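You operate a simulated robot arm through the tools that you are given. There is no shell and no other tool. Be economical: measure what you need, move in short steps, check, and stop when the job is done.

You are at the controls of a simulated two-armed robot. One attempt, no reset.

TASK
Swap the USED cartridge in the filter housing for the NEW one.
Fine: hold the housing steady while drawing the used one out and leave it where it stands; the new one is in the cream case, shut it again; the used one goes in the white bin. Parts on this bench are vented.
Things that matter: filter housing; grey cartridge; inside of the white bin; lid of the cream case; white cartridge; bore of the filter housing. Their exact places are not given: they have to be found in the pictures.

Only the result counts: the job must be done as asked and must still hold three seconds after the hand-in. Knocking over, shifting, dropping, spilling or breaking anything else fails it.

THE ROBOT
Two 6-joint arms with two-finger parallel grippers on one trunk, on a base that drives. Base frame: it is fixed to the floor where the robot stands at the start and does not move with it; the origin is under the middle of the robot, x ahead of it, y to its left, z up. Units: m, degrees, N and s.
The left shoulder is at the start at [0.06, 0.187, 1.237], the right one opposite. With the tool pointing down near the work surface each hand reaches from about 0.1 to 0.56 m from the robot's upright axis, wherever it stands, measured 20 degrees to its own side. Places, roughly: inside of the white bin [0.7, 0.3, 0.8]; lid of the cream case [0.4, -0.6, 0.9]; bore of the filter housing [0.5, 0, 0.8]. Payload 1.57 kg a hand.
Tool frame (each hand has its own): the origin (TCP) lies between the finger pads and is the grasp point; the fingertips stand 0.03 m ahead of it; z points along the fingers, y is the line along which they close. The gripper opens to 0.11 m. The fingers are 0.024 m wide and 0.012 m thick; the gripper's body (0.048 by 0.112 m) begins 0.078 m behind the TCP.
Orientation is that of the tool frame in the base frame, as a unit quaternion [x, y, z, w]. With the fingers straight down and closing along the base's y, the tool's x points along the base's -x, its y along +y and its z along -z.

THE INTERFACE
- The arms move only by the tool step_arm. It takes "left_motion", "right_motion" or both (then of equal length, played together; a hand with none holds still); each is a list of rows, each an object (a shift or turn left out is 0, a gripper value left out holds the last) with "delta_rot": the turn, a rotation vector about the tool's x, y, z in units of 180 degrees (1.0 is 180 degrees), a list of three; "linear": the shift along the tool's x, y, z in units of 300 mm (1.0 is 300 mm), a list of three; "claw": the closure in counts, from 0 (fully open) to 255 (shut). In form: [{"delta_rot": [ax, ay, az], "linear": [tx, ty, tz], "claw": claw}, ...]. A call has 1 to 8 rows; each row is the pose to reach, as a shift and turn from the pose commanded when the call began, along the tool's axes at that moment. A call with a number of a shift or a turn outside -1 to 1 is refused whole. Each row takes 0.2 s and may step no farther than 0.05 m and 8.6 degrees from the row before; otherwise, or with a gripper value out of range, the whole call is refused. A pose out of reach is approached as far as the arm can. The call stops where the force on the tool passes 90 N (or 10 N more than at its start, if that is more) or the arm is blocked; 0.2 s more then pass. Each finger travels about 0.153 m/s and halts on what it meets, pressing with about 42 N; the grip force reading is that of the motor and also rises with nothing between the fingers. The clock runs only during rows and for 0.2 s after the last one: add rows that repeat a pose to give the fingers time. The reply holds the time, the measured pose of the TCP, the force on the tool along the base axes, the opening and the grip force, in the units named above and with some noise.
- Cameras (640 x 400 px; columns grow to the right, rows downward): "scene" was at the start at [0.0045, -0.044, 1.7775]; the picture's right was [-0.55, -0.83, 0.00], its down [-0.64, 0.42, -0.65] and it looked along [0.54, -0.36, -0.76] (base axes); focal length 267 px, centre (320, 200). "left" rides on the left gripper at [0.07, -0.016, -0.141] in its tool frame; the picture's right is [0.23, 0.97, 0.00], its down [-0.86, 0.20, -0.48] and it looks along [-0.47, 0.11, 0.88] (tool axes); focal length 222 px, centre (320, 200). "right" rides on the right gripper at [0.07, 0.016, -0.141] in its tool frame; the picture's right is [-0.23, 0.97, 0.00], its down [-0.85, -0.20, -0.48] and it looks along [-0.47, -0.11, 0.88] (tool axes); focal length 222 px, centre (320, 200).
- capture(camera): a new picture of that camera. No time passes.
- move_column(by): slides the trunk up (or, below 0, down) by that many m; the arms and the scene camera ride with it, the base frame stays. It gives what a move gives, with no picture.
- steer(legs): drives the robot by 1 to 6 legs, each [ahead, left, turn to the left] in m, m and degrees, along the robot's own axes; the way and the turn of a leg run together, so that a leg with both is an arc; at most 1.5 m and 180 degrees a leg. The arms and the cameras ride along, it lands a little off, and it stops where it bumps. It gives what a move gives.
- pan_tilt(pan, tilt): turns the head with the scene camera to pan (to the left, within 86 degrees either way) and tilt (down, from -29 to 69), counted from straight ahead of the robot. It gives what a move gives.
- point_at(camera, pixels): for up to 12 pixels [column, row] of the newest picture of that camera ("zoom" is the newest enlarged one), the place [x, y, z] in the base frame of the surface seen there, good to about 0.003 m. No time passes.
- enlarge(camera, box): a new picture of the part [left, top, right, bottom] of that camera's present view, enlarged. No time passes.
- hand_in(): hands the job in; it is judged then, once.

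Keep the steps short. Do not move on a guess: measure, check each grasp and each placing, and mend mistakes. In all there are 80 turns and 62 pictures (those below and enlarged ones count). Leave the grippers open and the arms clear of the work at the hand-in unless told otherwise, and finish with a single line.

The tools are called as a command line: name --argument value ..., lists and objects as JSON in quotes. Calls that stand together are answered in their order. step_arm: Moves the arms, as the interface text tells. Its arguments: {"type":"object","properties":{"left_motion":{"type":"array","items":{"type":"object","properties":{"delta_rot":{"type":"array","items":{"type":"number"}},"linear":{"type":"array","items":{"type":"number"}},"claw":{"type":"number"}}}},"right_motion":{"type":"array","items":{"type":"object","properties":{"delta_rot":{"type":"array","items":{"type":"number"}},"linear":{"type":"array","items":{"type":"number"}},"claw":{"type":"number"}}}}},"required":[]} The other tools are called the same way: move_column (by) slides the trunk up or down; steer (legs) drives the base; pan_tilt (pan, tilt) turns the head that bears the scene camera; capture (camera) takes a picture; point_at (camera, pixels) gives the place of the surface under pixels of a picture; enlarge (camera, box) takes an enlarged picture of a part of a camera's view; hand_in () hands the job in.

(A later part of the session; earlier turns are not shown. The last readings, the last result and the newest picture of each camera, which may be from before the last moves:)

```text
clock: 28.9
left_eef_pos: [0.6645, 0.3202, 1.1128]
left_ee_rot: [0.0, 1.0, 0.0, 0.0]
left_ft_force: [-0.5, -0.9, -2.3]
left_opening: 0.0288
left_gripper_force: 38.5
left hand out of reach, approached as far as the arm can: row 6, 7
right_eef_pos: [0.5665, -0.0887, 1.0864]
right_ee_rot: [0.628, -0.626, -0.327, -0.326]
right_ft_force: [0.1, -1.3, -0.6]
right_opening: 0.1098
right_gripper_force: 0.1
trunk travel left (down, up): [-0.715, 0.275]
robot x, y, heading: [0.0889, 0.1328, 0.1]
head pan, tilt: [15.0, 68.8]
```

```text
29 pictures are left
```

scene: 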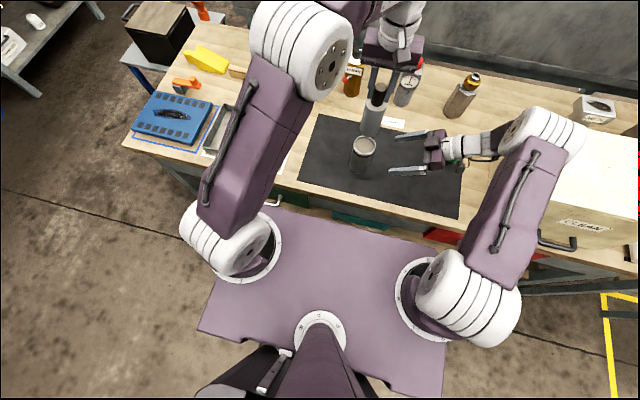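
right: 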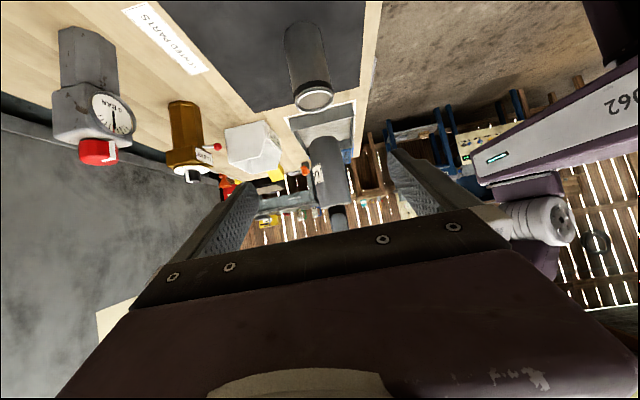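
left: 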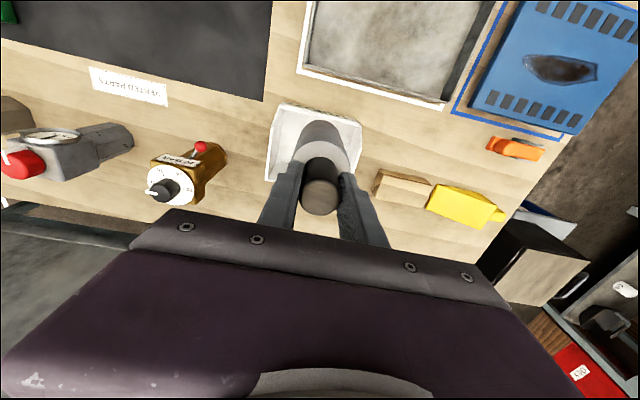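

The reach limit is at x=0.6645 at this height. Lowering brings the wrist level with the shoulder, so I'll go down to z≈0.99 (bottom still above the 0.818 rim) and reach out further.

step_arm --left_motion '[{"linear": [0, 0, 0.1]}, {"linear": [-0.02, 0, 0.2]}, {"linear": [-0.06, 0, 0.3]}, {"linear": [-0.1, 0, 0.41]}, {"linear": [-0.145, 0, 0.41]}]'

capture --camera "left"

```text
clock: 30.1
left_eef_pos: [0.6884, 0.3204, 0.9892]
left_ee_rot: [-0.001, 1.0, -0.001, 0.0]
left_ft_force: [-0.2, 0.2, -1.6]
left_opening: 0.0289
left_gripper_force: 39.1
left hand out of reach, approached as far as the arm can: row 4, 5
right_eef_pos: [0.5676, -0.0888, 1.0864]
right_ee_rot: [0.628, -0.627, -0.326, -0.326]
right_ft_force: [0.0, 0.2, 0.9]
right_opening: 0.1099
right_gripper_force: 0.0
trunk travel left (down, up): [-0.715, 0.275]
robot x, y, heading: [0.092, 0.1314, 0.1]
head pan, tilt: [15.0, 68.8]
```

```text
28 pictures are left
```

left: 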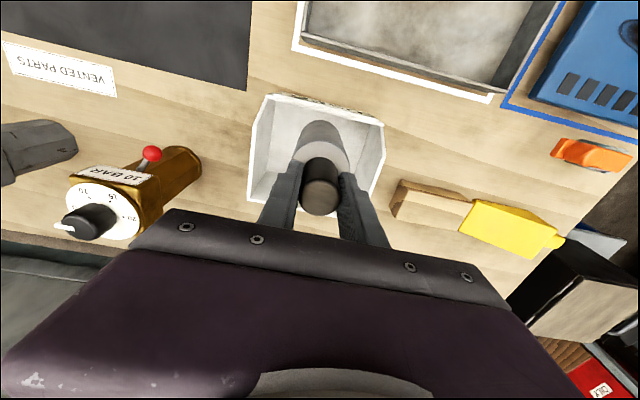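

The tool is at its reach limit at x=0.688. I'll tilt the fingers 10° forward to swing the cartridge well inside the front wall, then lower.

step_arm --left_motion '[{"linear": [-0.01, 0, 0], "delta_rot": [0, -0.02, 0]}, {"linear": [-0.02, 0, 0], "delta_rot": [0, -0.04, 0]}, {"linear": [-0.035, 0, 0], "delta_rot": [0, -0.0556, 0]}, {"linear": [-0.035, 0, 0.08], "delta_rot": [0, -0.0556, 0]}, {"linear": [-0.035, 0, 0.16], "delta_rot": [0, -0.0556, 0]}, {"linear": [-0.035, 0, 0.22], "delta_rot": [0, -0.0556, 0]}]'

capture --camera "left"

```text
clock: 31.5
left_eef_pos: [0.6999, 0.3192, 0.9258]
left_ee_rot: [-0.001, 0.996, 0.001, 0.091]
left_ft_force: [2.3, 0.8, 10.0]
left_opening: 0.0292
left_gripper_force: 38.6
right_eef_pos: [0.5649, -0.0888, 1.0877]
right_ee_rot: [0.627, -0.627, -0.326, -0.328]
right_ft_force: [0.7, -0.5, -0.1]
right_opening: 0.11
right_gripper_force: 0.0
trunk travel left (down, up): [-0.715, 0.275]
robot x, y, heading: [0.0916, 0.1275, 0.0]
head pan, tilt: [15.0, 68.8]
```

```text
27 pictures are left
```

left: 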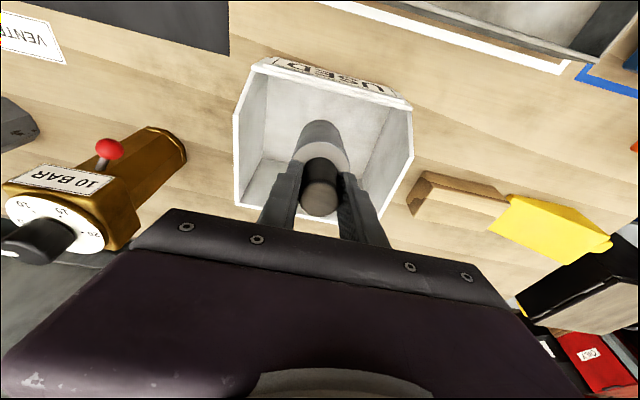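

The cartridge bottom touches the bin floor (10 N up) and it stands inside the walls. I'll release it and retreat upward.

step_arm --left_motion '[{"claw": 170}, {"claw": 110}, {"claw": 90}, {"claw": 90, "linear": [0, 0, -0.1]}, {"claw": 90, "linear": [0, 0, -0.2]}, {"claw": 90, "linear": [0, 0, -0.3]}, {"claw": 90, "linear": [0, 0, -0.4]}]'

capture --camera "left"

```text
clock: 33.1
left_eef_pos: [0.677, 0.3208, 1.0422]
left_ee_rot: [0.0, 0.996, 0.0, 0.087]
left_ft_force: [0.2, -0.3, 0.5]
left_opening: 0.0711
left_gripper_force: 0.1
right_eef_pos: [0.5659, -0.0876, 1.0856]
right_ee_rot: [-0.627, 0.627, 0.326, 0.328]
right_ft_force: [0.1, 0.0, 0.0]
right_opening: 0.11
right_gripper_force: 0.0
trunk travel left (down, up): [-0.715, 0.275]
robot x, y, heading: [0.0883, 0.1305, 0.0]
head pan, tilt: [15.0, 68.8]
```

```text
26 pictures are left
```

left: 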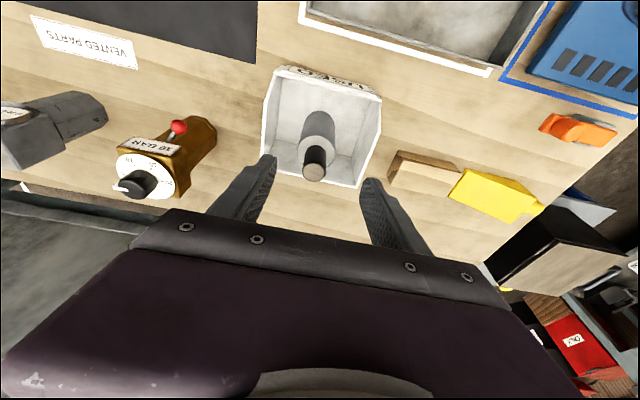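

The used cartridge stands in the bin. I'll retract the left hand, then drive back and right toward the case to look at it.

step_arm --left_motion '[{"linear": [0.03, 0, -0.12], "delta_rot": [0, 0.01, 0]}, {"linear": [0.06, 0, -0.24], "delta_rot": [0, 0.02, 0]}, {"linear": [0.12, -0.06, -0.36], "delta_rot": [0, 0.03, 0]}, {"linear": [0.22, -0.15, -0.413], "delta_rot": [0, 0.04, 0]}, {"linear": [0.33, -0.24, -0.413], "delta_rot": [0, 0.05, 0]}, {"linear": [0.436, -0.333, -0.413], "delta_rot": [0, 0.0556, 0]}]'

steer --legs '[[-0.09, 0, 0], [0, -0.3, 0]]'

pan_tilt --pan -50 --tilt 50

capture --camera "scene"

```text
clock: 34.5
left_eef_pos: [0.5274, 0.2209, 1.1394]
left_ee_rot: [0.001, 1.0, 0.0, 0.001]
left_ft_force: [0.0, -0.1, -0.2]
left_opening: 0.0712
left_gripper_force: 0.1
right_eef_pos: [0.5662, -0.0896, 1.086]
right_ee_rot: [0.627, -0.626, -0.327, -0.327]
right_ft_force: [-0.2, -1.0, -1.2]
right_opening: 0.1103
right_gripper_force: 0.2
trunk travel left (down, up): [-0.715, 0.275]
robot x, y, heading: [0.0916, 0.1279, -0.2]
head pan, tilt: [15.0, 68.8]
```

```text
clock: 37.2
left_eef_pos: [0.4392, -0.076, 1.1394]
left_ee_rot: [0.001, 1.0, 0.0, 0.0]
left_ft_force: [-1.0, 0.2, -0.5]
left_opening: 0.0713
left_gripper_force: 0.1
right_eef_pos: [0.478, -0.3866, 1.0864]
right_ee_rot: [-0.627, 0.628, 0.326, 0.326]
right_ft_force: [-0.7, -0.5, 0.4]
right_opening: 0.11
right_gripper_force: 0.0
trunk travel left (down, up): [-0.715, 0.275]
robot x, y, heading: [0.0021, -0.1678, 0.0]
head pan, tilt: [15.0, 68.8]
```

```text
clock: 38.6
left_eef_pos: [0.4398, -0.078, 1.1396]
left_ee_rot: [0.001, 1.0, -0.001, 0.0]
left_ft_force: [-0.5, -0.5, 0.0]
left_opening: 0.0712
left_gripper_force: 0.2
right_eef_pos: [0.4773, -0.3875, 1.0858]
right_ee_rot: [-0.627, 0.628, 0.325, 0.327]
right_ft_force: [-1.2, 0.4, -0.4]
right_opening: 0.1102
right_gripper_force: 0.1
trunk travel left (down, up): [-0.715, 0.275]
robot x, y, heading: [-0.0001, -0.1677, -0.1]
head pan, tilt: [-50.0, 50.0]
```

```text
25 pictures are left
```

scene: 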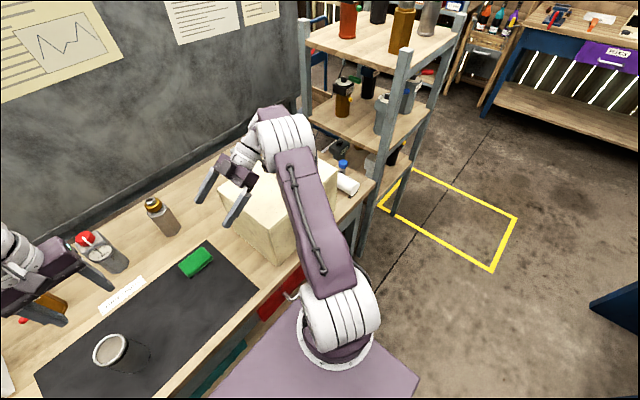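

The right arm blocks the case front. I'll turn the right hand to point straight down (closing along x) and bring it in front of the case, high.

step_arm --right_motion '[{"linear": [-0.021, 0.084, -0.024], "delta_rot": [0, 0.0437, 0]}, {"linear": [-0.042, 0.169, -0.047], "delta_rot": [0, 0.0874, 0]}, {"linear": [-0.063, 0.253, -0.071], "delta_rot": [0, 0.131, 0]}, {"linear": [-0.085, 0.337, -0.095], "delta_rot": [0, 0.175, 0]}, {"linear": [-0.106, 0.421, -0.119], "delta_rot": [0, 0.2186, 0]}, {"linear": [-0.127, 0.506, -0.142], "delta_rot": [0, 0.262, 0]}, {"linear": [-0.148, 0.59, -0.166], "delta_rot": [0, 0.306, 0]}]'

steer --legs '[[0, -0.2, 0]]'

pan_tilt --pan -32 --tilt 60

capture --camera "scene"

capture --camera "right"

```text
clock: 40.2
left_eef_pos: [0.4384, -0.0759, 1.1409]
left_ee_rot: [0.001, 1.0, 0.0, 0.002]
left_ft_force: [-0.3, 0.4, -0.4]
left_opening: 0.0712
left_gripper_force: 0.1
right_eef_pos: [0.299, -0.3998, 1.1517]
right_ee_rot: [-0.706, 0.708, -0.002, -0.001]
right_ft_force: [-0.9, 0.2, 0.5]
right_opening: 0.1101
right_gripper_force: 0.1
trunk travel left (down, up): [-0.715, 0.275]
robot x, y, heading: [0.0012, -0.1688, -0.1]
head pan, tilt: [-50.0, 50.0]
```

```text
clock: 41.8
left_eef_pos: [0.4388, -0.2752, 1.1398]
left_ee_rot: [0.0, 1.0, -0.001, 0.0]
left_ft_force: [-0.1, 0.6, 0.4]
left_opening: 0.0713
left_gripper_force: 0.1
right_eef_pos: [0.3007, -0.5996, 1.1516]
right_ee_rot: [-0.706, 0.708, 0.0, -0.001]
right_ft_force: [-0.8, 0.8, -0.8]
right_opening: 0.1099
right_gripper_force: 0.0
trunk travel left (down, up): [-0.715, 0.275]
robot x, y, heading: [0.0005, -0.367, 0.0]
head pan, tilt: [-50.0, 50.0]
```

```text
clock: 42.6
left_eef_pos: [0.439, -0.277, 1.1403]
left_ee_rot: [0.001, 1.0, 0.0, 0.0]
left_ft_force: [-0.2, 0.0, -1.5]
left_opening: 0.0712
left_gripper_force: 0.2
right_eef_pos: [0.2995, -0.6004, 1.1508]
right_ee_rot: [-0.706, 0.708, 0.0, 0.0]
right_ft_force: [-0.4, -0.5, 0.0]
right_opening: 0.1101
right_gripper_force: 0.0
trunk travel left (down, up): [-0.715, 0.275]
robot x, y, heading: [0.0001, -0.3665, -0.4]
head pan, tilt: [-32.0, 60.0]
```

```text
24 pictures are left
```

scene: 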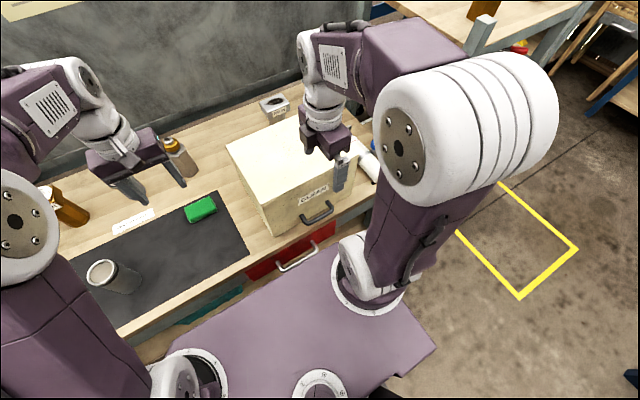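

```text
23 pictures are left
```

right: 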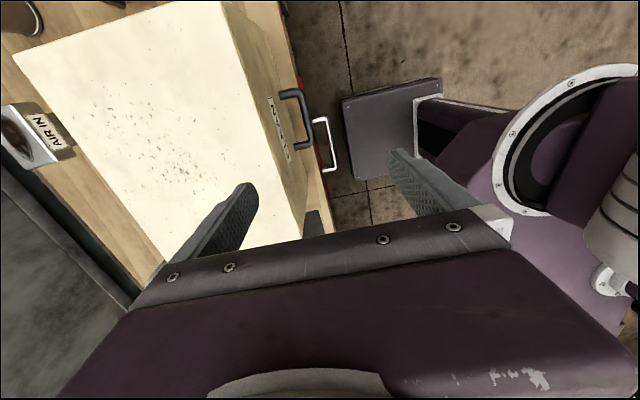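

Clear view of the case: handle at scene (318,212), label CLEAN above it. I'll enlarge the front to find the seam.

enlarge --camera "scene" --box '[220, 110, 380, 250]'

point_at --camera "right" --pixels '[[283, 95], [297, 92], [307, 110], [309, 130], [303, 150], [230, 100], [60, 100], [280, 120], [302, 206], [250, 10]]'

```text
2.86 times, centred on (300, 180) of scene
```

zoom: 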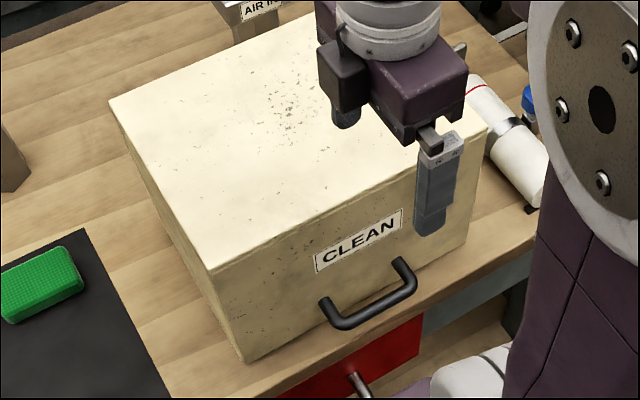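

```text
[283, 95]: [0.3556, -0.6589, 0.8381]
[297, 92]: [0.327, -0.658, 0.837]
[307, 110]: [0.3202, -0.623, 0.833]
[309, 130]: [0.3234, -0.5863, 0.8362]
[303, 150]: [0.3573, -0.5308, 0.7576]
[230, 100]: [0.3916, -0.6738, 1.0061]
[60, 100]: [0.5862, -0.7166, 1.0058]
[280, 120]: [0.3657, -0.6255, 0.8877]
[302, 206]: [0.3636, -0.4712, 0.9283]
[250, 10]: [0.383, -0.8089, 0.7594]
```

enlarge --camera "scene" --box '[250, 175, 330, 240]'

```text
6.15 times, centred on (290, 208) of scene
```

zoom: 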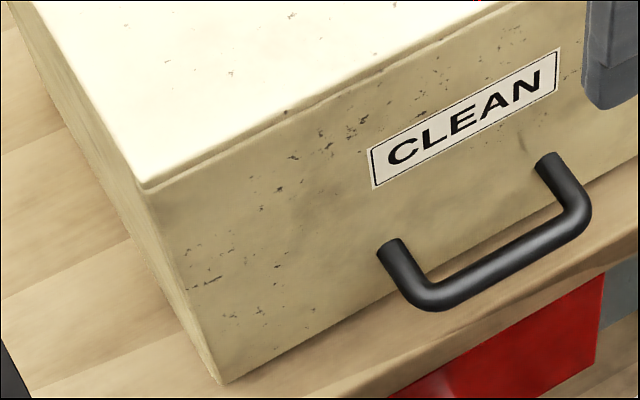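

There is a seam right under the roof edge, so the front panel is probably a flap or door with the handle at mid height. I'll back the robot up 0.2 m for arm room, then bring the right hand in tilted 45° to a pre-grasp in front of the handle.

steer --legs '[[-0.2, 0, 0]]'

step_arm --right_motion '[{"linear": [0.007, -0.066, 0.109], "delta_rot": [0.0357, 0, 0], "claw": 60}, {"linear": [0.014, -0.132, 0.218], "delta_rot": [0.0714, 0, 0], "claw": 120}, {"linear": [0.021, -0.198, 0.327], "delta_rot": [0.107, 0, 0], "claw": 150}, {"linear": [0.028, -0.264, 0.436], "delta_rot": [0.143, 0, 0], "claw": 150}, {"linear": [0.036, -0.33, 0.545], "delta_rot": [0.179, 0, 0], "claw": 150}, {"linear": [0.043, -0.396, 0.654], "delta_rot": [0.214, 0, 0], "claw": 150}, {"linear": [0.05, -0.463, 0.763], "delta_rot": [0.25, 0, 0], "claw": 150}]'

capture --camera "right"

```text
clock: 44.2
left_eef_pos: [0.2401, -0.276, 1.1387]
left_ee_rot: [0.0, 1.0, 0.001, -0.001]
left_ft_force: [0.3, -0.1, 0.5]
left_opening: 0.0711
left_gripper_force: 0.1
right_eef_pos: [0.1003, -0.6, 1.1499]
right_ee_rot: [0.707, -0.707, 0.0, 0.0]
right_ft_force: [-1.0, -0.6, -0.2]
right_opening: 0.11
right_gripper_force: 0.0
trunk travel left (down, up): [-0.715, 0.275]
robot x, y, heading: [-0.1968, -0.3659, 0.1]
head pan, tilt: [-32.0, 60.0]
```

```text
clock: 45.8
left_eef_pos: [0.2406, -0.276, 1.1395]
left_ee_rot: [0.0, 1.0, -0.001, -0.001]
left_ft_force: [0.0, 0.0, -0.7]
left_opening: 0.0713
left_gripper_force: 0.1
right_eef_pos: [0.2317, -0.604, 1.0646]
right_ee_rot: [-0.678, 0.681, -0.197, 0.195]
right_ft_force: [-0.5, -0.8, 0.8]
right_opening: 0.0453
right_gripper_force: 0.1
right hand out of reach, approached as far as the arm can: row 4, 5, 6, 7
trunk travel left (down, up): [-0.715, 0.275]
robot x, y, heading: [-0.2009, -0.3662, -0.1]
head pan, tilt: [-32.0, 60.0]
```

```text
20 pictures are left
```

right: 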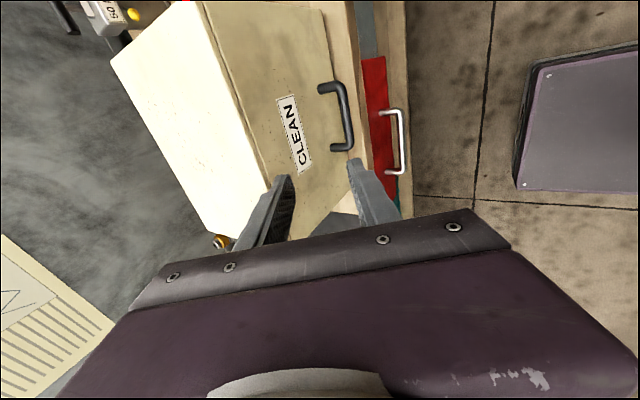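

Only 32° of tilt was reached because the arm is folded. I'll back up another 0.13 m and continue to the pre-grasp.

steer --legs '[[-0.13, 0, 0]]'

step_arm --right_motion '[{"linear": [0.007, -0.028, 0.135], "delta_rot": [0.014, 0, 0]}, {"linear": [0.015, -0.056, 0.27], "delta_rot": [0.029, 0, 0]}, {"linear": [0.022, -0.083, 0.406], "delta_rot": [0.043, 0, 0]}, {"linear": [0.03, -0.111, 0.54], "delta_rot": [0.058, 0, 0]}, {"linear": [0.037, -0.139, 0.677], "delta_rot": [0.072, 0, 0]}]'

capture --camera "right"

```text
clock: 47.1
left_eef_pos: [0.1076, -0.2748, 1.1401]
left_ee_rot: [0.001, 1.0, 0.0, -0.002]
left_ft_force: [0.8, 0.1, -0.4]
left_opening: 0.0711
left_gripper_force: 0.1
right_eef_pos: [0.101, -0.6029, 1.0651]
right_ee_rot: [-0.678, 0.681, -0.195, 0.193]
right_ft_force: [0.4, 0.5, 0.2]
right_opening: 0.0453
right_gripper_force: 0.1
trunk travel left (down, up): [-0.715, 0.275]
robot x, y, heading: [-0.3331, -0.3654, 0.1]
head pan, tilt: [-32.0, 60.0]
```

```text
clock: 48.3
left_eef_pos: [0.1072, -0.2748, 1.1397]
left_ee_rot: [0.0, 1.0, 0.0, 0.0]
left_ft_force: [0.0, 0.1, -0.4]
left_opening: 0.0715
left_gripper_force: 0.1
right_eef_pos: [0.2426, -0.617, 0.9144]
right_ee_rot: [-0.652, 0.654, -0.272, 0.27]
right_ft_force: [0.4, -0.1, 0.4]
right_opening: 0.0452
right_gripper_force: 0.0
right hand out of reach, approached as far as the arm can: row 1, 2
trunk travel left (down, up): [-0.715, 0.275]
robot x, y, heading: [-0.3337, -0.3697, -0.1]
head pan, tilt: [-32.0, 60.0]
```

```text
19 pictures are left
```

right: 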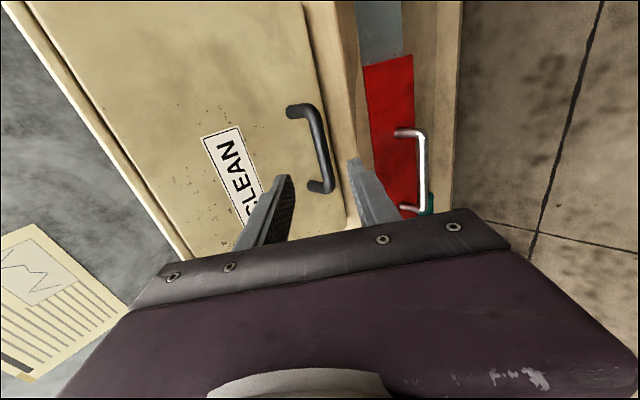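

Tilt is 45° now. I'll measure the handle bar in this picture.

point_at --camera "right" --pixels '[[309, 115], [318, 145], [326, 178], [321, 145], [314, 186], [292, 112], [280, 150], [330, 120], [345, 120]]'

```text
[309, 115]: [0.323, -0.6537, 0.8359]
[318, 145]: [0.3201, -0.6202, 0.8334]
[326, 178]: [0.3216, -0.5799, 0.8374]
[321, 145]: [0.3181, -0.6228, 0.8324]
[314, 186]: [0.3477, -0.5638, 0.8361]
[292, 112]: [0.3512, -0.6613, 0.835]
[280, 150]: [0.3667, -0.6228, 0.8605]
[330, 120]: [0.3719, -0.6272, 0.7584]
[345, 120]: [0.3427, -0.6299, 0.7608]
```

The bar centre is near (0.325,-0.617,0.832) with a gap of about 0.036 behind it. I'll narrow the fingers to 0.034 and advance 0.1045 m along the tool.

step_arm --right_motion '[{"claw": 176}, {"linear": [0, 0, 0.12], "claw": 176}, {"linear": [0, 0, 0.24], "claw": 176}, {"linear": [0, 0, 0.3], "claw": 176}, {"linear": [0, 0, 0.348], "claw": 176}]'

capture --camera "right"

```text
clock: 49.5
left_eef_pos: [0.108, -0.2759, 1.1385]
left_ee_rot: [0.0, 1.0, 0.0, 0.0]
left_ft_force: [0.7, -0.3, -0.1]
left_opening: 0.0712
left_gripper_force: 0.1
right_eef_pos: [0.3168, -0.616, 0.8423]
right_ee_rot: [-0.653, 0.654, -0.271, 0.27]
right_ft_force: [-0.8, -1.3, 0.3]
right_opening: 0.0341
right_gripper_force: 0.2
trunk travel left (down, up): [-0.715, 0.275]
robot x, y, heading: [-0.3382, -0.3647, 0.1]
head pan, tilt: [-32.0, 60.0]
```

```text
18 pictures are left
```

right: 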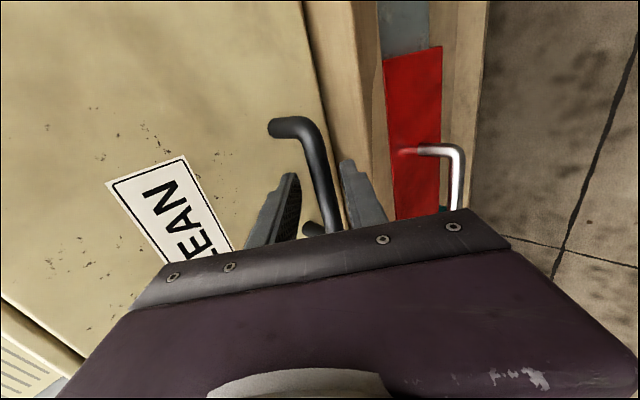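

The bar is between the fingers. I'll close and make a small test pull of 1 cm straight back.

step_arm --right_motion '[{"claw": 250}, {"claw": 250}, {"claw": 250}, {"claw": 250, "linear": [0, 0.0118, -0.0118]}, {"claw": 250, "linear": [0, 0.0236, -0.0236]}]'

```text
clock: 50.7
left_eef_pos: [0.1092, -0.276, 1.1387]
left_ee_rot: [0.0, 1.0, -0.001, -0.001]
left_ft_force: [-0.1, 0.5, 0.0]
left_opening: 0.0711
left_gripper_force: 0.1
right_eef_pos: [0.3115, -0.6175, 0.8457]
right_ee_rot: [0.652, -0.652, 0.275, -0.272]
right_ft_force: [16.6, -1.6, 3.4]
right_opening: 0.016
right_gripper_force: 31.2
trunk travel left (down, up): [-0.715, 0.275]
robot x, y, heading: [-0.3311, -0.3666, 0.0]
head pan, tilt: [-32.0, 60.0]
```

A pull back gives 17 N with about 5 mm of travel. I'll ease that off and test lifting 1 cm instead.

step_arm --right_motion '[{"linear": [0, -0.0165, 0.0165]}, {"linear": [0, -0.028, 0.005]}, {"linear": [0, -0.04, -0.007]}]'

capture --camera "right"

```text
clock: 51.5
left_eef_pos: [0.1071, -0.2759, 1.1406]
left_ee_rot: [0.0, 1.0, 0.0, 0.0]
left_ft_force: [-0.3, -0.4, -0.8]
left_opening: 0.0711
left_gripper_force: 0.0
right_eef_pos: [0.3109, -0.6164, 0.8477]
right_ee_rot: [-0.653, 0.656, -0.269, 0.266]
right_ft_force: [-7.2, 1.1, -10.8]
right_opening: 0.0156
right_gripper_force: 31.1
trunk travel left (down, up): [-0.715, 0.275]
robot x, y, heading: [-0.3316, -0.3641, 0.2]
head pan, tilt: [-32.0, 60.0]
```

```text
17 pictures are left
```

right: 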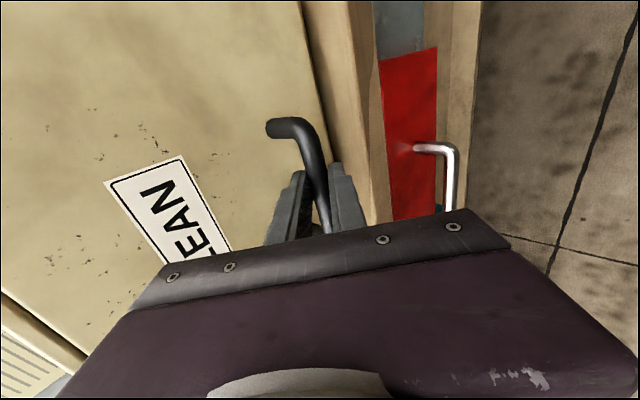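

The handle seems fixed vertically and only slightly movable outward. I'll pull back 2.5 cm in small steps.

step_arm --right_motion '[{"linear": [0, 0.024, -0.0]}, {"linear": [0, 0.04, -0.016]}, {"linear": [0, 0.06, -0.036]}, {"linear": [0, 0.08, -0.056]}]'

```text
clock: 52.5
left_eef_pos: [0.1124, -0.2753, 1.1374]
left_ee_rot: [0.0, 1.0, -0.001, -0.003]
left_ft_force: [-0.2, 0.0, -0.2]
left_opening: 0.0713
left_gripper_force: 0.0
right_eef_pos: [0.2945, -0.6158, 0.8509]
right_ee_rot: [0.651, -0.651, 0.277, -0.275]
right_ft_force: [42.9, -0.7, 17.4]
right_opening: 0.0386
right_gripper_force: 20.6
trunk travel left (down, up): [-0.715, 0.275]
robot x, y, heading: [-0.331, -0.3684, 0.0]
head pan, tilt: [-32.0, 60.0]
```

The fingers were pried apart at 43 N without the panel opening, so it is not a pull. I'll ease back at once and check the case.

step_arm --right_motion '[{"linear": [0, -0.03, 0.03]}, {"linear": [0, -0.045, 0.06]}, {"linear": [0, -0.045, 0.06]}]'

enlarge --camera "scene" --box '[270, 20, 430, 120]'

capture --camera "right"

```text
clock: 53.3
left_eef_pos: [0.1087, -0.2746, 1.1386]
left_ee_rot: [0.0, 1.0, 0.0, -0.001]
left_ft_force: [-0.5, 0.8, 0.5]
left_opening: 0.0714
left_gripper_force: 0.1
right_eef_pos: [0.3079, -0.6156, 0.8441]
right_ee_rot: [-0.652, 0.654, -0.273, 0.271]
right_ft_force: [19.2, -2.5, 10.0]
right_opening: 0.0207
right_gripper_force: 10.1
trunk travel left (down, up): [-0.715, 0.275]
robot x, y, heading: [-0.3293, -0.3669, -0.0]
head pan, tilt: [-32.0, 60.0]
```

```text
4.00 times, centred on (350, 70) of scene
```

zoom: 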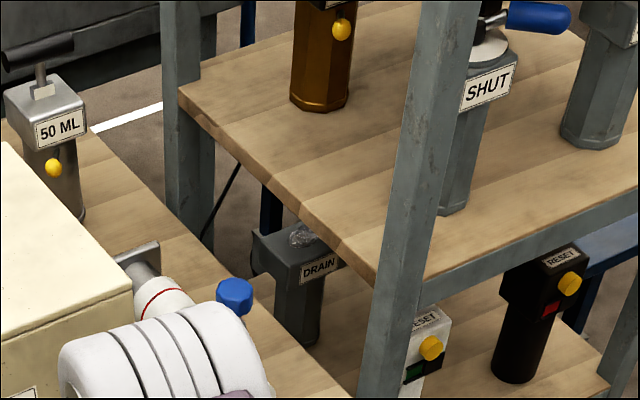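

```text
15 pictures are left
```

right: 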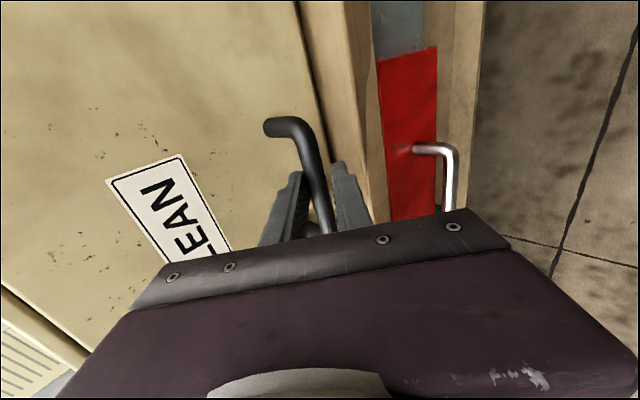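

Next test: lift straight up in small steps, in case the front handle raises a back-hinged cover.

step_arm --right_motion '[{"linear": [0, -0.0212, 0.0212]}, {"linear": [0, -0.045, -0.002]}, {"linear": [0, -0.068, -0.026]}, {"linear": [0, -0.092, -0.05]}, {"linear": [0, -0.115, -0.073]}]'

capture --camera "right"

```text
clock: 54.5
left_eef_pos: [0.1031, -0.2754, 1.1403]
left_ee_rot: [0.0, 1.0, 0.0, 0.002]
left_ft_force: [0.4, 0.6, 0.9]
left_opening: 0.0714
left_gripper_force: 0.1
right_eef_pos: [0.3059, -0.6161, 0.8777]
right_ee_rot: [-0.654, 0.658, -0.266, 0.263]
right_ft_force: [-38.7, 6.1, -18.9]
right_opening: 0.0389
right_gripper_force: 20.3
trunk travel left (down, up): [-0.715, 0.275]
robot x, y, heading: [-0.3319, -0.3684, 0.1]
head pan, tilt: [-32.0, 60.0]
```

```text
14 pictures are left
```

right: 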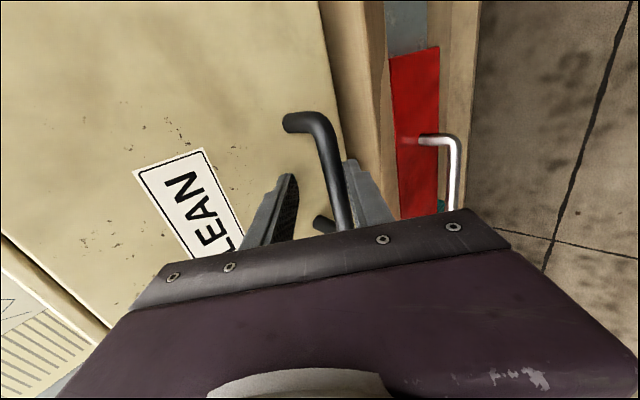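

point_at --camera "right" --pixels '[[310, 122], [325, 145], [338, 190], [292, 122], [200, 230], [333, 115], [10, 240]]'

```text
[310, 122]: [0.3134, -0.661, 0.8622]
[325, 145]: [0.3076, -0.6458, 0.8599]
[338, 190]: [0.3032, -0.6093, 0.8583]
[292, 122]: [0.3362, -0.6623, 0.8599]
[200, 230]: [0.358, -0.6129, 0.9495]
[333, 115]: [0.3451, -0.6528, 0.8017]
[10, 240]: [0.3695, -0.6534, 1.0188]
```

The bar moved from (0.322,0.835) to (0.305,0.859) in x and z, the roof rose, and the front face tilts. So roof and front panel form one lid hinged at the rear top, near (0.59,1.0). I'll follow that arc, turning the tool with the lid, to about 32°.

step_arm --right_motion '[{"linear": [0, 0.0248, -0.0177], "delta_rot": [-0.0222, 0, 0], "claw": 255}, {"linear": [0, 0.0495, -0.0354], "delta_rot": [-0.0444, 0, 0], "claw": 255}, {"linear": [0, 0.0165, -0.101], "delta_rot": [-0.0667, 0, 0], "claw": 255}, {"linear": [0, -0.0165, -0.167], "delta_rot": [-0.0889, 0, 0], "claw": 255}, {"linear": [0, -0.058, -0.228], "delta_rot": [-0.111, 0, 0], "claw": 255}, {"linear": [0, -0.1, -0.289], "delta_rot": [-0.1333, 0, 0], "claw": 255}, {"linear": [0, -0.15, -0.343], "delta_rot": [-0.1556, 0, 0], "claw": 255}, {"linear": [0, -0.2, -0.396], "delta_rot": [-0.1778, 0, 0], "claw": 255}]'

capture --camera "right"

```text
clock: 56.3
left_eef_pos: [0.0977, -0.2785, 1.1416]
left_ee_rot: [0.002, 1.0, 0.001, 0.004]
left_ft_force: [-0.8, -0.7, 0.2]
left_opening: 0.071
left_gripper_force: 0.0
right_eef_pos: [0.2191, -0.6359, 0.9854]
right_ee_rot: [0.701, -0.697, 0.071, -0.136]
right_ft_force: [-0.5, 0.2, 1.0]
right_opening: 0.0
right_gripper_force: 20.8
right hand out of reach, approached as far as the arm can: row 3, 4, 5, 6, 7, 8
trunk travel left (down, up): [-0.715, 0.275]
robot x, y, heading: [-0.3322, -0.3642, -0.2]
head pan, tilt: [-32.0, 60.0]
```

```text
13 pictures are left
```

right: 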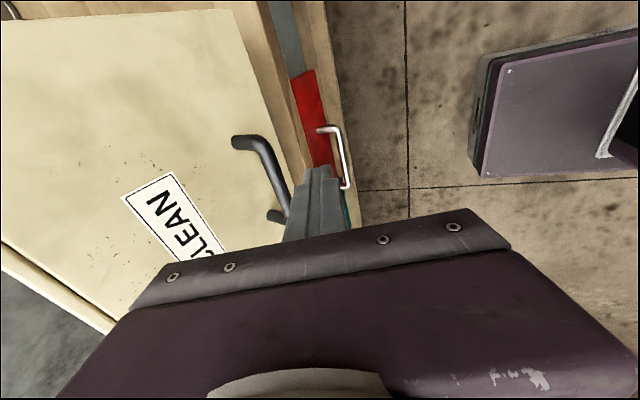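

The grip slipped off because the arm reached its limit. I'll check where the lid is now.

point_at --camera "right" --pixels '[[258, 150], [272, 170], [281, 198], [200, 90], [160, 200], [10, 260], [100, 320], [200, 20], [250, 60]]'

```text
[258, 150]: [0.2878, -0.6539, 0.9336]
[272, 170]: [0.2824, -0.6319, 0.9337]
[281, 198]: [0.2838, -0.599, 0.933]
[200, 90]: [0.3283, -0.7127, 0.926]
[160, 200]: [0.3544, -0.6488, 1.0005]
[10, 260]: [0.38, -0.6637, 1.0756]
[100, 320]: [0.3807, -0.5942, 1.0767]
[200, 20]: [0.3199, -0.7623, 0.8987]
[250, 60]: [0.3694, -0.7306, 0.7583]
```

The lid stays where it is left (a friction hinge): it is open about 20°, with the bar at (0.284,-0.625,0.933). I'll regrip from above with the tool straight down. First I retract the hand and turn it down, then drive forward.

step_arm --right_motion '[{"linear": [-0.016, 0.11, -0.082], "delta_rot": [-0.0134, 0.0042, 0], "claw": 100}, {"linear": [-0.031, 0.22, -0.163], "delta_rot": [-0.0267, 0.0084, 0], "claw": 100}, {"linear": [-0.047, 0.329, -0.245], "delta_rot": [-0.04, 0.0126, 0], "claw": 150}, {"linear": [-0.062, 0.438, -0.327], "delta_rot": [-0.0534, 0.0167, 0.001], "claw": 150}, {"linear": [-0.078, 0.548, -0.409], "delta_rot": [-0.0668, 0.021, 0.001], "claw": 150}, {"linear": [-0.093, 0.657, -0.49], "delta_rot": [-0.08, 0.025, 0.002], "claw": 150}, {"linear": [-0.109, 0.767, -0.572], "delta_rot": [-0.0935, 0.0293, 0.002], "claw": 150}]'

steer --legs '[[0.31, 0, 0]]'

```text
clock: 57.9
left_eef_pos: [0.1066, -0.2754, 1.1398]
left_ee_rot: [0.0, 1.0, 0.0, 0.001]
left_ft_force: [-0.6, 0.0, -0.1]
left_opening: 0.0712
left_gripper_force: 0.1
right_eef_pos: [-0.0416, -0.6132, 1.0139]
right_ee_rot: [0.706, -0.705, 0.001, -0.064]
right_ft_force: [-0.1, 0.3, -0.5]
right_opening: 0.0453
right_gripper_force: 0.0
right hand out of reach, approached as far as the arm can: row 1, 2, 3, 4, 5, 6, 7
trunk travel left (down, up): [-0.715, 0.275]
robot x, y, heading: [-0.3326, -0.3644, -0.2]
head pan, tilt: [-32.0, 60.0]
```

```text
clock: 59.9
left_eef_pos: [0.4127, -0.2754, 1.1396]
left_ee_rot: [0.0, 1.0, 0.0, 0.0]
left_ft_force: [0.0, -0.2, -0.7]
left_opening: 0.0711
left_gripper_force: 0.0
right_eef_pos: [0.2661, -0.6137, 1.0126]
right_ee_rot: [0.708, -0.704, 0.0, -0.065]
right_ft_force: [-0.3, 0.9, -0.3]
right_opening: 0.0451
right_gripper_force: 0.0
trunk travel left (down, up): [-0.715, 0.275]
robot x, y, heading: [-0.0233, -0.3659, 0.2]
head pan, tilt: [-32.0, 60.0]
```

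Right is at (0.266,-0.614,1.013), just above the bar. I'll level it, narrow the fingers to 0.034, and take a look before lowering onto the bar.

step_arm --right_motion '[{"linear": [0.02, -0.03, 0.02], "delta_rot": [0, 0.015, 0], "claw": 176}, {"linear": [0.04, -0.045, 0.05], "delta_rot": [0, 0.029, 0], "claw": 176}]'

capture --camera "right"

```text
clock: 60.5
left_eef_pos: [0.4132, -0.2752, 1.1399]
left_ee_rot: [0.0, 1.0, -0.001, 0.0]
left_ft_force: [-0.2, 0.6, 0.5]
left_opening: 0.0712
left_gripper_force: 0.0
right_eef_pos: [0.2714, -0.6271, 0.9776]
right_ee_rot: [0.706, -0.706, 0.033, -0.048]
right_ft_force: [-0.1, 0.1, 0.1]
right_opening: 0.0339
right_gripper_force: 0.2
right hand out of reach, approached as far as the arm can: row 1, 2
trunk travel left (down, up): [-0.715, 0.275]
robot x, y, heading: [-0.0218, -0.3661, 0.2]
head pan, tilt: [-32.0, 60.0]
```

```text
12 pictures are left
```

right: 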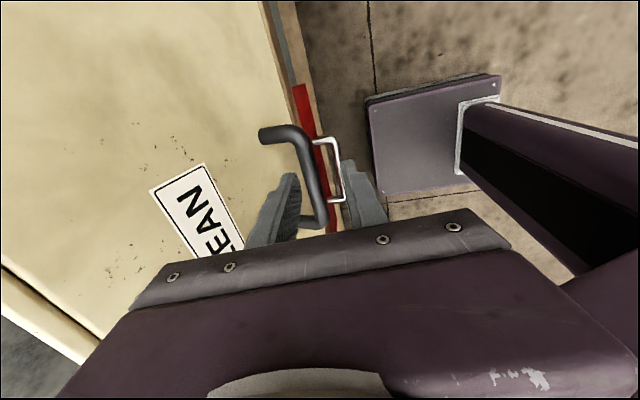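

The bar lies between the open fingers, but the arm is still folded. I'll raise the trunk 0.1 (the hands rise clear) and back up 0.1 to give it room.

point_at --camera "right" --pixels '[[290, 136], [305, 155], [314, 190], [268, 132], [200, 100]]'

move_column --by 0.1

steer --legs '[[-0.1, 0, 0]]'

```text
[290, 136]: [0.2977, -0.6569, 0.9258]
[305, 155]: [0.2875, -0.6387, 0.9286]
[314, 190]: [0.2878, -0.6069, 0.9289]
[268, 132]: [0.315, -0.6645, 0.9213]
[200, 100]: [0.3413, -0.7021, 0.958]
```

```text
clock: 61.9
left_eef_pos: [0.4129, -0.2762, 1.2399]
left_ee_rot: [0.0, 1.0, 0.0, 0.001]
left_ft_force: [0.0, 0.9, 0.2]
left_opening: 0.0714
left_gripper_force: 0.0
right_eef_pos: [0.2711, -0.6263, 1.0778]
right_ee_rot: [0.707, -0.705, 0.032, -0.047]
right_ft_force: [-0.2, -0.4, -0.4]
right_opening: 0.0343
right_gripper_force: 0.0
trunk travel left (down, up): [-0.815, 0.175]
robot x, y, heading: [-0.0274, -0.3663, 0.0]
head pan, tilt: [-32.0, 60.0]
```

```text
clock: 63.0
left_eef_pos: [0.3158, -0.2756, 1.2381]
left_ee_rot: [-0.001, 1.0, 0.0, -0.001]
left_ft_force: [0.6, 0.2, -0.3]
left_opening: 0.0711
left_gripper_force: 0.0
right_eef_pos: [0.1739, -0.6264, 1.076]
right_ee_rot: [0.707, -0.705, 0.031, -0.046]
right_ft_force: [0.0, 0.3, 0.1]
right_opening: 0.0339
right_gripper_force: 0.1
trunk travel left (down, up): [-0.815, 0.175]
robot x, y, heading: [-0.1239, -0.3636, 0.1]
head pan, tilt: [-32.0, 60.0]
```

The bar centre is now about (0.289,-0.63,0.925). I'll move above it with the tool pointing down, then lower so the fingers straddle it.

step_arm --right_motion '[{"linear": [-0.008, -0.115, 0.076], "delta_rot": [-0.006, 0.002, 0], "claw": 176}, {"linear": [-0.017, -0.231, 0.151], "delta_rot": [-0.013, 0.0045, 0], "claw": 176}, {"linear": [-0.026, -0.347, 0.227], "delta_rot": [-0.02, 0.0067, 0], "claw": 176}, {"linear": [-0.024, -0.335, 0.35], "delta_rot": [-0.02, 0.0067, 0], "claw": 176}, {"linear": [-0.02, -0.32, 0.475], "delta_rot": [-0.02, 0.0067, 0], "claw": 176}]'

capture --camera "right"

```text
clock: 64.2
left_eef_pos: [0.3145, -0.2745, 1.2378]
left_ee_rot: [-0.001, 1.0, -0.001, -0.001]
left_ft_force: [-1.0, -0.2, -0.8]
left_opening: 0.0712
left_gripper_force: 0.0
right_eef_pos: [0.2728, -0.6172, 0.9403]
right_ee_rot: [0.708, -0.705, 0.016, -0.029]
right_ft_force: [0.3, -0.4, 0.1]
right_opening: 0.0343
right_gripper_force: 0.0
right hand out of reach, approached as far as the arm can: row 1, 2, 3, 4, 5
trunk travel left (down, up): [-0.815, 0.175]
robot x, y, heading: [-0.1282, -0.3696, 0.4]
head pan, tilt: [-32.0, 60.0]
```

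```text
11 pictures are left
```

right: 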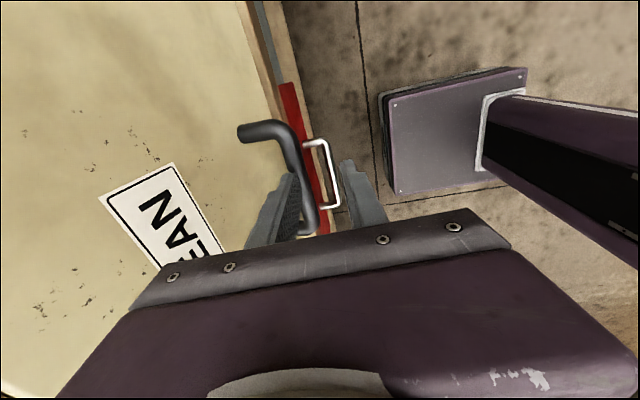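

The bar is between the fingers. I'll close on it, then raise the lid with the trunk: the arc from here is nearly vertical.

step_arm --right_motion '[{"claw": 255}, {"claw": 255}, {"claw": 255}]'

move_column --by 0.06

```text
clock: 65.0
left_eef_pos: [0.3123, -0.2751, 1.24]
left_ee_rot: [-0.001, 1.0, 0.0, 0.0]
left_ft_force: [-0.4, -0.4, 0.3]
left_opening: 0.0712
left_gripper_force: 0.0
right_eef_pos: [0.2694, -0.6177, 0.9419]
right_ee_rot: [0.707, -0.706, 0.016, -0.03]
right_ft_force: [-0.1, 1.1, -1.2]
right_opening: 0.0
right_gripper_force: 21.6
trunk travel left (down, up): [-0.815, 0.175]
robot x, y, heading: [-0.1275, -0.3625, 0.2]
head pan, tilt: [-32.0, 60.0]
```

```text
clock: 66.0
left_eef_pos: [0.3122, -0.2744, 1.2988]
left_ee_rot: [-0.001, 1.0, 0.001, 0.0]
left_ft_force: [0.3, -0.3, -0.3]
left_opening: 0.0715
left_gripper_force: 0.1
right_eef_pos: [0.2711, -0.6179, 1.0014]
right_ee_rot: [0.707, -0.706, 0.016, -0.03]
right_ft_force: [-0.6, -0.1, 0.5]
right_opening: 0.0001
right_gripper_force: 21.3
trunk travel left (down, up): [-0.875, 0.115]
robot x, y, heading: [-0.1259, -0.3621, 0.0]
head pan, tilt: [-32.0, 60.0]
```

It missed: the bar was about 17 mm further ahead. I'll reopen to 0.037 and drive forward 0.018, which avoids the arm's limits, then lower with the trunk.

step_arm --right_motion '[{"claw": 170}, {"claw": 170}]'

steer --legs '[[0.018, 0, 0]]'

```text
clock: 66.6
left_eef_pos: [0.3129, -0.2749, 1.2981]
left_ee_rot: [-0.001, 1.0, 0.0, -0.001]
left_ft_force: [0.7, 0.3, -0.8]
left_opening: 0.071
left_gripper_force: 0.1
right_eef_pos: [0.2702, -0.6177, 1.0013]
right_ee_rot: [0.707, -0.706, 0.017, -0.03]
right_ft_force: [0.0, -0.4, 0.5]
right_opening: 0.0366
right_gripper_force: 0.0
trunk travel left (down, up): [-0.875, 0.115]
robot x, y, heading: [-0.1273, -0.3638, 0.2]
head pan, tilt: [-32.0, 60.0]
```

```text
clock: 67.4
left_eef_pos: [0.3254, -0.2741, 1.3017]
left_ee_rot: [-0.001, 1.0, 0.0, 0.003]
left_ft_force: [-1.6, -0.2, 0.6]
left_opening: 0.0713
left_gripper_force: 0.0
right_eef_pos: [0.2847, -0.6177, 1.0035]
right_ee_rot: [0.707, -0.706, 0.017, -0.031]
right_ft_force: [-0.9, 0.1, 0.1]
right_opening: 0.0367
right_gripper_force: 0.0
trunk travel left (down, up): [-0.875, 0.115]
robot x, y, heading: [-0.1085, -0.3687, -0.0]
head pan, tilt: [-32.0, 60.0]
```

capture --camera "right"

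point_at --camera "right" --pixels '[[300, 150], [305, 165], [310, 180], [295, 170], [300, 190], [315, 195], [200, 100]]'

```text
10 pictures are left
```

right: 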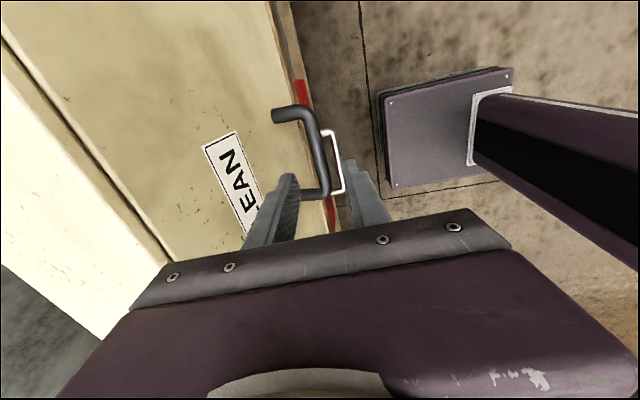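

```text
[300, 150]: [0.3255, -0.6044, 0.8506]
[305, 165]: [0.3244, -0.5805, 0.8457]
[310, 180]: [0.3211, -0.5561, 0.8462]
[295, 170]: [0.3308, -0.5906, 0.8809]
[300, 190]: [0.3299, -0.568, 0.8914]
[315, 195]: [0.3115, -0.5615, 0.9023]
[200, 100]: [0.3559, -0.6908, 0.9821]
```

point_at --camera "right" --pixels '[[312, 120], [317, 140], [321, 160], [325, 180], [285, 113], [315, 188]]'

```text
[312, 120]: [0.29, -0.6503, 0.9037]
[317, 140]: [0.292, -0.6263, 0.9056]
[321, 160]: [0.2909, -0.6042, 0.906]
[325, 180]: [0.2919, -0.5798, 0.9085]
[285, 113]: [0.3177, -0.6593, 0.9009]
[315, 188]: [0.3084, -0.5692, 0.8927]
```

The bar is now at (0.292,0.906), so the lid is slowly sinking; it is damped and does not hold by itself. I'll lower with the trunk now and grip.

move_column --by -0.092

step_arm --right_motion '[{"claw": 255}, {"claw": 255}, {"claw": 255}]'

```text
clock: 68.7
left_eef_pos: [0.3296, -0.2747, 1.208]
left_ee_rot: [0.0, 1.0, 0.0, 0.0]
left_ft_force: [-1.0, -0.2, 0.2]
left_opening: 0.071
left_gripper_force: 0.1
right_eef_pos: [0.2876, -0.6172, 0.9101]
right_ee_rot: [0.707, -0.706, 0.016, -0.029]
right_ft_force: [-0.1, 1.1, 0.3]
right_opening: 0.0366
right_gripper_force: 0.0
trunk travel left (down, up): [-0.783, 0.207]
robot x, y, heading: [-0.1075, -0.3666, -0.1]
head pan, tilt: [-32.0, 60.0]
```

```text
clock: 69.5
left_eef_pos: [0.335, -0.2746, 1.2079]
left_ee_rot: [0.0, 1.0, -0.001, -0.001]
left_ft_force: [-1.0, -0.2, 0.0]
left_opening: 0.0713
left_gripper_force: 0.1
right_eef_pos: [0.2933, -0.6181, 0.9095]
right_ee_rot: [0.708, -0.705, 0.018, -0.03]
right_ft_force: [23.7, 0.1, 7.3]
right_opening: 0.0157
right_gripper_force: 31.4
trunk travel left (down, up): [-0.783, 0.207]
robot x, y, heading: [-0.1034, -0.3649, 0.3]
head pan, tilt: [-32.0, 60.0]
```

Gripped (opening 0.0157). I'll lift with the trunk, in a moderate step.

move_column --by 0.08

```text
clock: 70.6
left_eef_pos: [0.324, -0.2767, 1.2908]
left_ee_rot: [0.0, 1.0, 0.0, 0.002]
left_ft_force: [-0.3, 0.4, 0.4]
left_opening: 0.071
left_gripper_force: 0.1
right_eef_pos: [0.2794, -0.6171, 0.9907]
right_ee_rot: [0.707, -0.706, 0.012, -0.03]
right_ft_force: [-30.4, -4.7, -3.9]
right_opening: 0.0155
right_gripper_force: 31.7
trunk travel left (down, up): [-0.863, 0.127]
robot x, y, heading: [-0.1086, -0.3681, -0.2]
head pan, tilt: [-32.0, 60.0]
```

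The lid follows (TCP z 0.99, grip kept). I'll lift 0.12 more.

move_column --by 0.12

```text
clock: 72.1
left_eef_pos: [0.3338, -0.2735, 1.4077]
left_ee_rot: [-0.001, 1.0, 0.001, -0.001]
left_ft_force: [-0.2, -0.2, 0.1]
left_opening: 0.0713
left_gripper_force: 0.1
right_eef_pos: [0.2931, -0.6171, 1.1112]
right_ee_rot: [0.707, -0.706, 0.019, -0.031]
right_ft_force: [8.2, 2.2, 0.0]
right_opening: 0.0157
right_gripper_force: 31.4
trunk travel left (down, up): [-0.983, 0.007]
robot x, y, heading: [-0.1074, -0.3627, 0.2]
head pan, tilt: [-32.0, 60.0]
```

The lid is at about 51°. Now I'll use the arm along the arc to about 67°.

step_arm --right_motion '[{"linear": [0, -0.02, -0.065]}, {"linear": [0, -0.05, -0.13]}, {"linear": [0, -0.085, -0.195]}, {"linear": [0, -0.123, -0.253]}]'

```text
clock: 73.1
left_eef_pos: [0.3419, -0.2737, 1.4042]
left_ee_rot: [0.0, 1.0, 0.0, -0.004]
left_ft_force: [0.6, -0.5, -0.3]
left_opening: 0.0709
left_gripper_force: 0.0
right_eef_pos: [0.3147, -0.618, 1.1683]
right_ee_rot: [0.706, -0.706, 0.015, -0.052]
right_ft_force: [34.1, 5.0, -22.6]
right_opening: 0.0157
right_gripper_force: 31.5
right hand out of reach, approached as far as the arm can: row 1, 2, 3, 4
trunk travel left (down, up): [-0.983, 0.007]
robot x, y, heading: [-0.1085, -0.3682, 0.2]
head pan, tilt: [-32.0, 60.0]
```

It is following, and the handle now wants to go forward (+34 N). I'll drive ahead 0.04.

steer --legs '[[0.04, 0, 0]]'

step_arm --right_motion '[{"linear": [0, -0.01, -0.06]}, {"linear": [0, -0.03, -0.12]}, {"linear": [0, -0.05, -0.18]}, {"linear": [0, -0.08, -0.24]}]'

```text
clock: 74.0
left_eef_pos: [0.3544, -0.2768, 1.414]
left_ee_rot: [-0.001, 1.0, 0.001, 0.007]
left_ft_force: [0.8, -0.5, -1.2]
left_opening: 0.0714
left_gripper_force: 0.0
right_eef_pos: [0.3243, -0.6179, 1.1758]
right_ee_rot: [0.706, -0.706, 0.009, -0.054]
right_ft_force: [-49.4, -16.0, 36.1]
right_opening: 0.0157
right_gripper_force: 28.8
trunk travel left (down, up): [-0.983, 0.007]
robot x, y, heading: [-0.0672, -0.367, 0.1]
head pan, tilt: [-32.0, 60.0]
```

```text
clock: 75.0
left_eef_pos: [0.3806, -0.2735, 1.4038]
left_ee_rot: [0.0, 1.0, 0.0, -0.004]
left_ft_force: [-0.1, 0.4, -0.2]
left_opening: 0.0711
left_gripper_force: 0.1
right_eef_pos: [0.3547, -0.6194, 1.2281]
right_ee_rot: [0.707, -0.704, 0.003, -0.07]
right_ft_force: [27.8, 9.8, -23.6]
right_opening: 0.0157
right_gripper_force: 31.5
right hand out of reach, approached as far as the arm can: row 2, 3, 4
trunk travel left (down, up): [-0.983, 0.007]
robot x, y, heading: [-0.0703, -0.366, -0.1]
head pan, tilt: [-32.0, 60.0]
```

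The lid is at about 76°. Same again: drive ahead 0.05, then raise and push.

steer --legs '[[0.05, 0, 0]]'

step_arm --right_motion '[{"linear": [0, -0.03, -0.04]}, {"linear": [0, -0.06, -0.08]}, {"linear": [0, -0.09, -0.12]}, {"linear": [0, -0.13, -0.15]}]'

```text
clock: 75.9
left_eef_pos: [0.4098, -0.2742, 1.4114]
left_ee_rot: [-0.001, 1.0, 0.001, 0.004]
left_ft_force: [-0.4, -0.7, -0.8]
left_opening: 0.071
left_gripper_force: 0.0
right_eef_pos: [0.3838, -0.6192, 1.2336]
right_ee_rot: [0.706, -0.705, 0.006, -0.073]
right_ft_force: [-25.0, -2.1, 23.7]
right_opening: 0.0158
right_gripper_force: 31.0
trunk travel left (down, up): [-0.983, 0.007]
robot x, y, heading: [-0.0201, -0.3662, 0.1]
head pan, tilt: [-32.0, 60.0]
```

```text
clock: 76.9
left_eef_pos: [0.4243, -0.2699, 1.4052]
left_ee_rot: [-0.001, 1.0, 0.0, -0.002]
left_ft_force: [0.0, 0.7, -0.2]
left_opening: 0.0709
left_gripper_force: 0.0
right_eef_pos: [0.4222, -0.6191, 1.2643]
right_ee_rot: [0.706, -0.703, -0.001, -0.088]
right_ft_force: [7.1, 15.2, -17.2]
right_opening: 0.0159
right_gripper_force: 31.7
right hand out of reach, approached as far as the arm can: row 2, 3, 4
trunk travel left (down, up): [-0.983, 0.007]
robot x, y, heading: [-0.0149, -0.3652, 0.0]
head pan, tilt: [-32.0, 60.0]
```

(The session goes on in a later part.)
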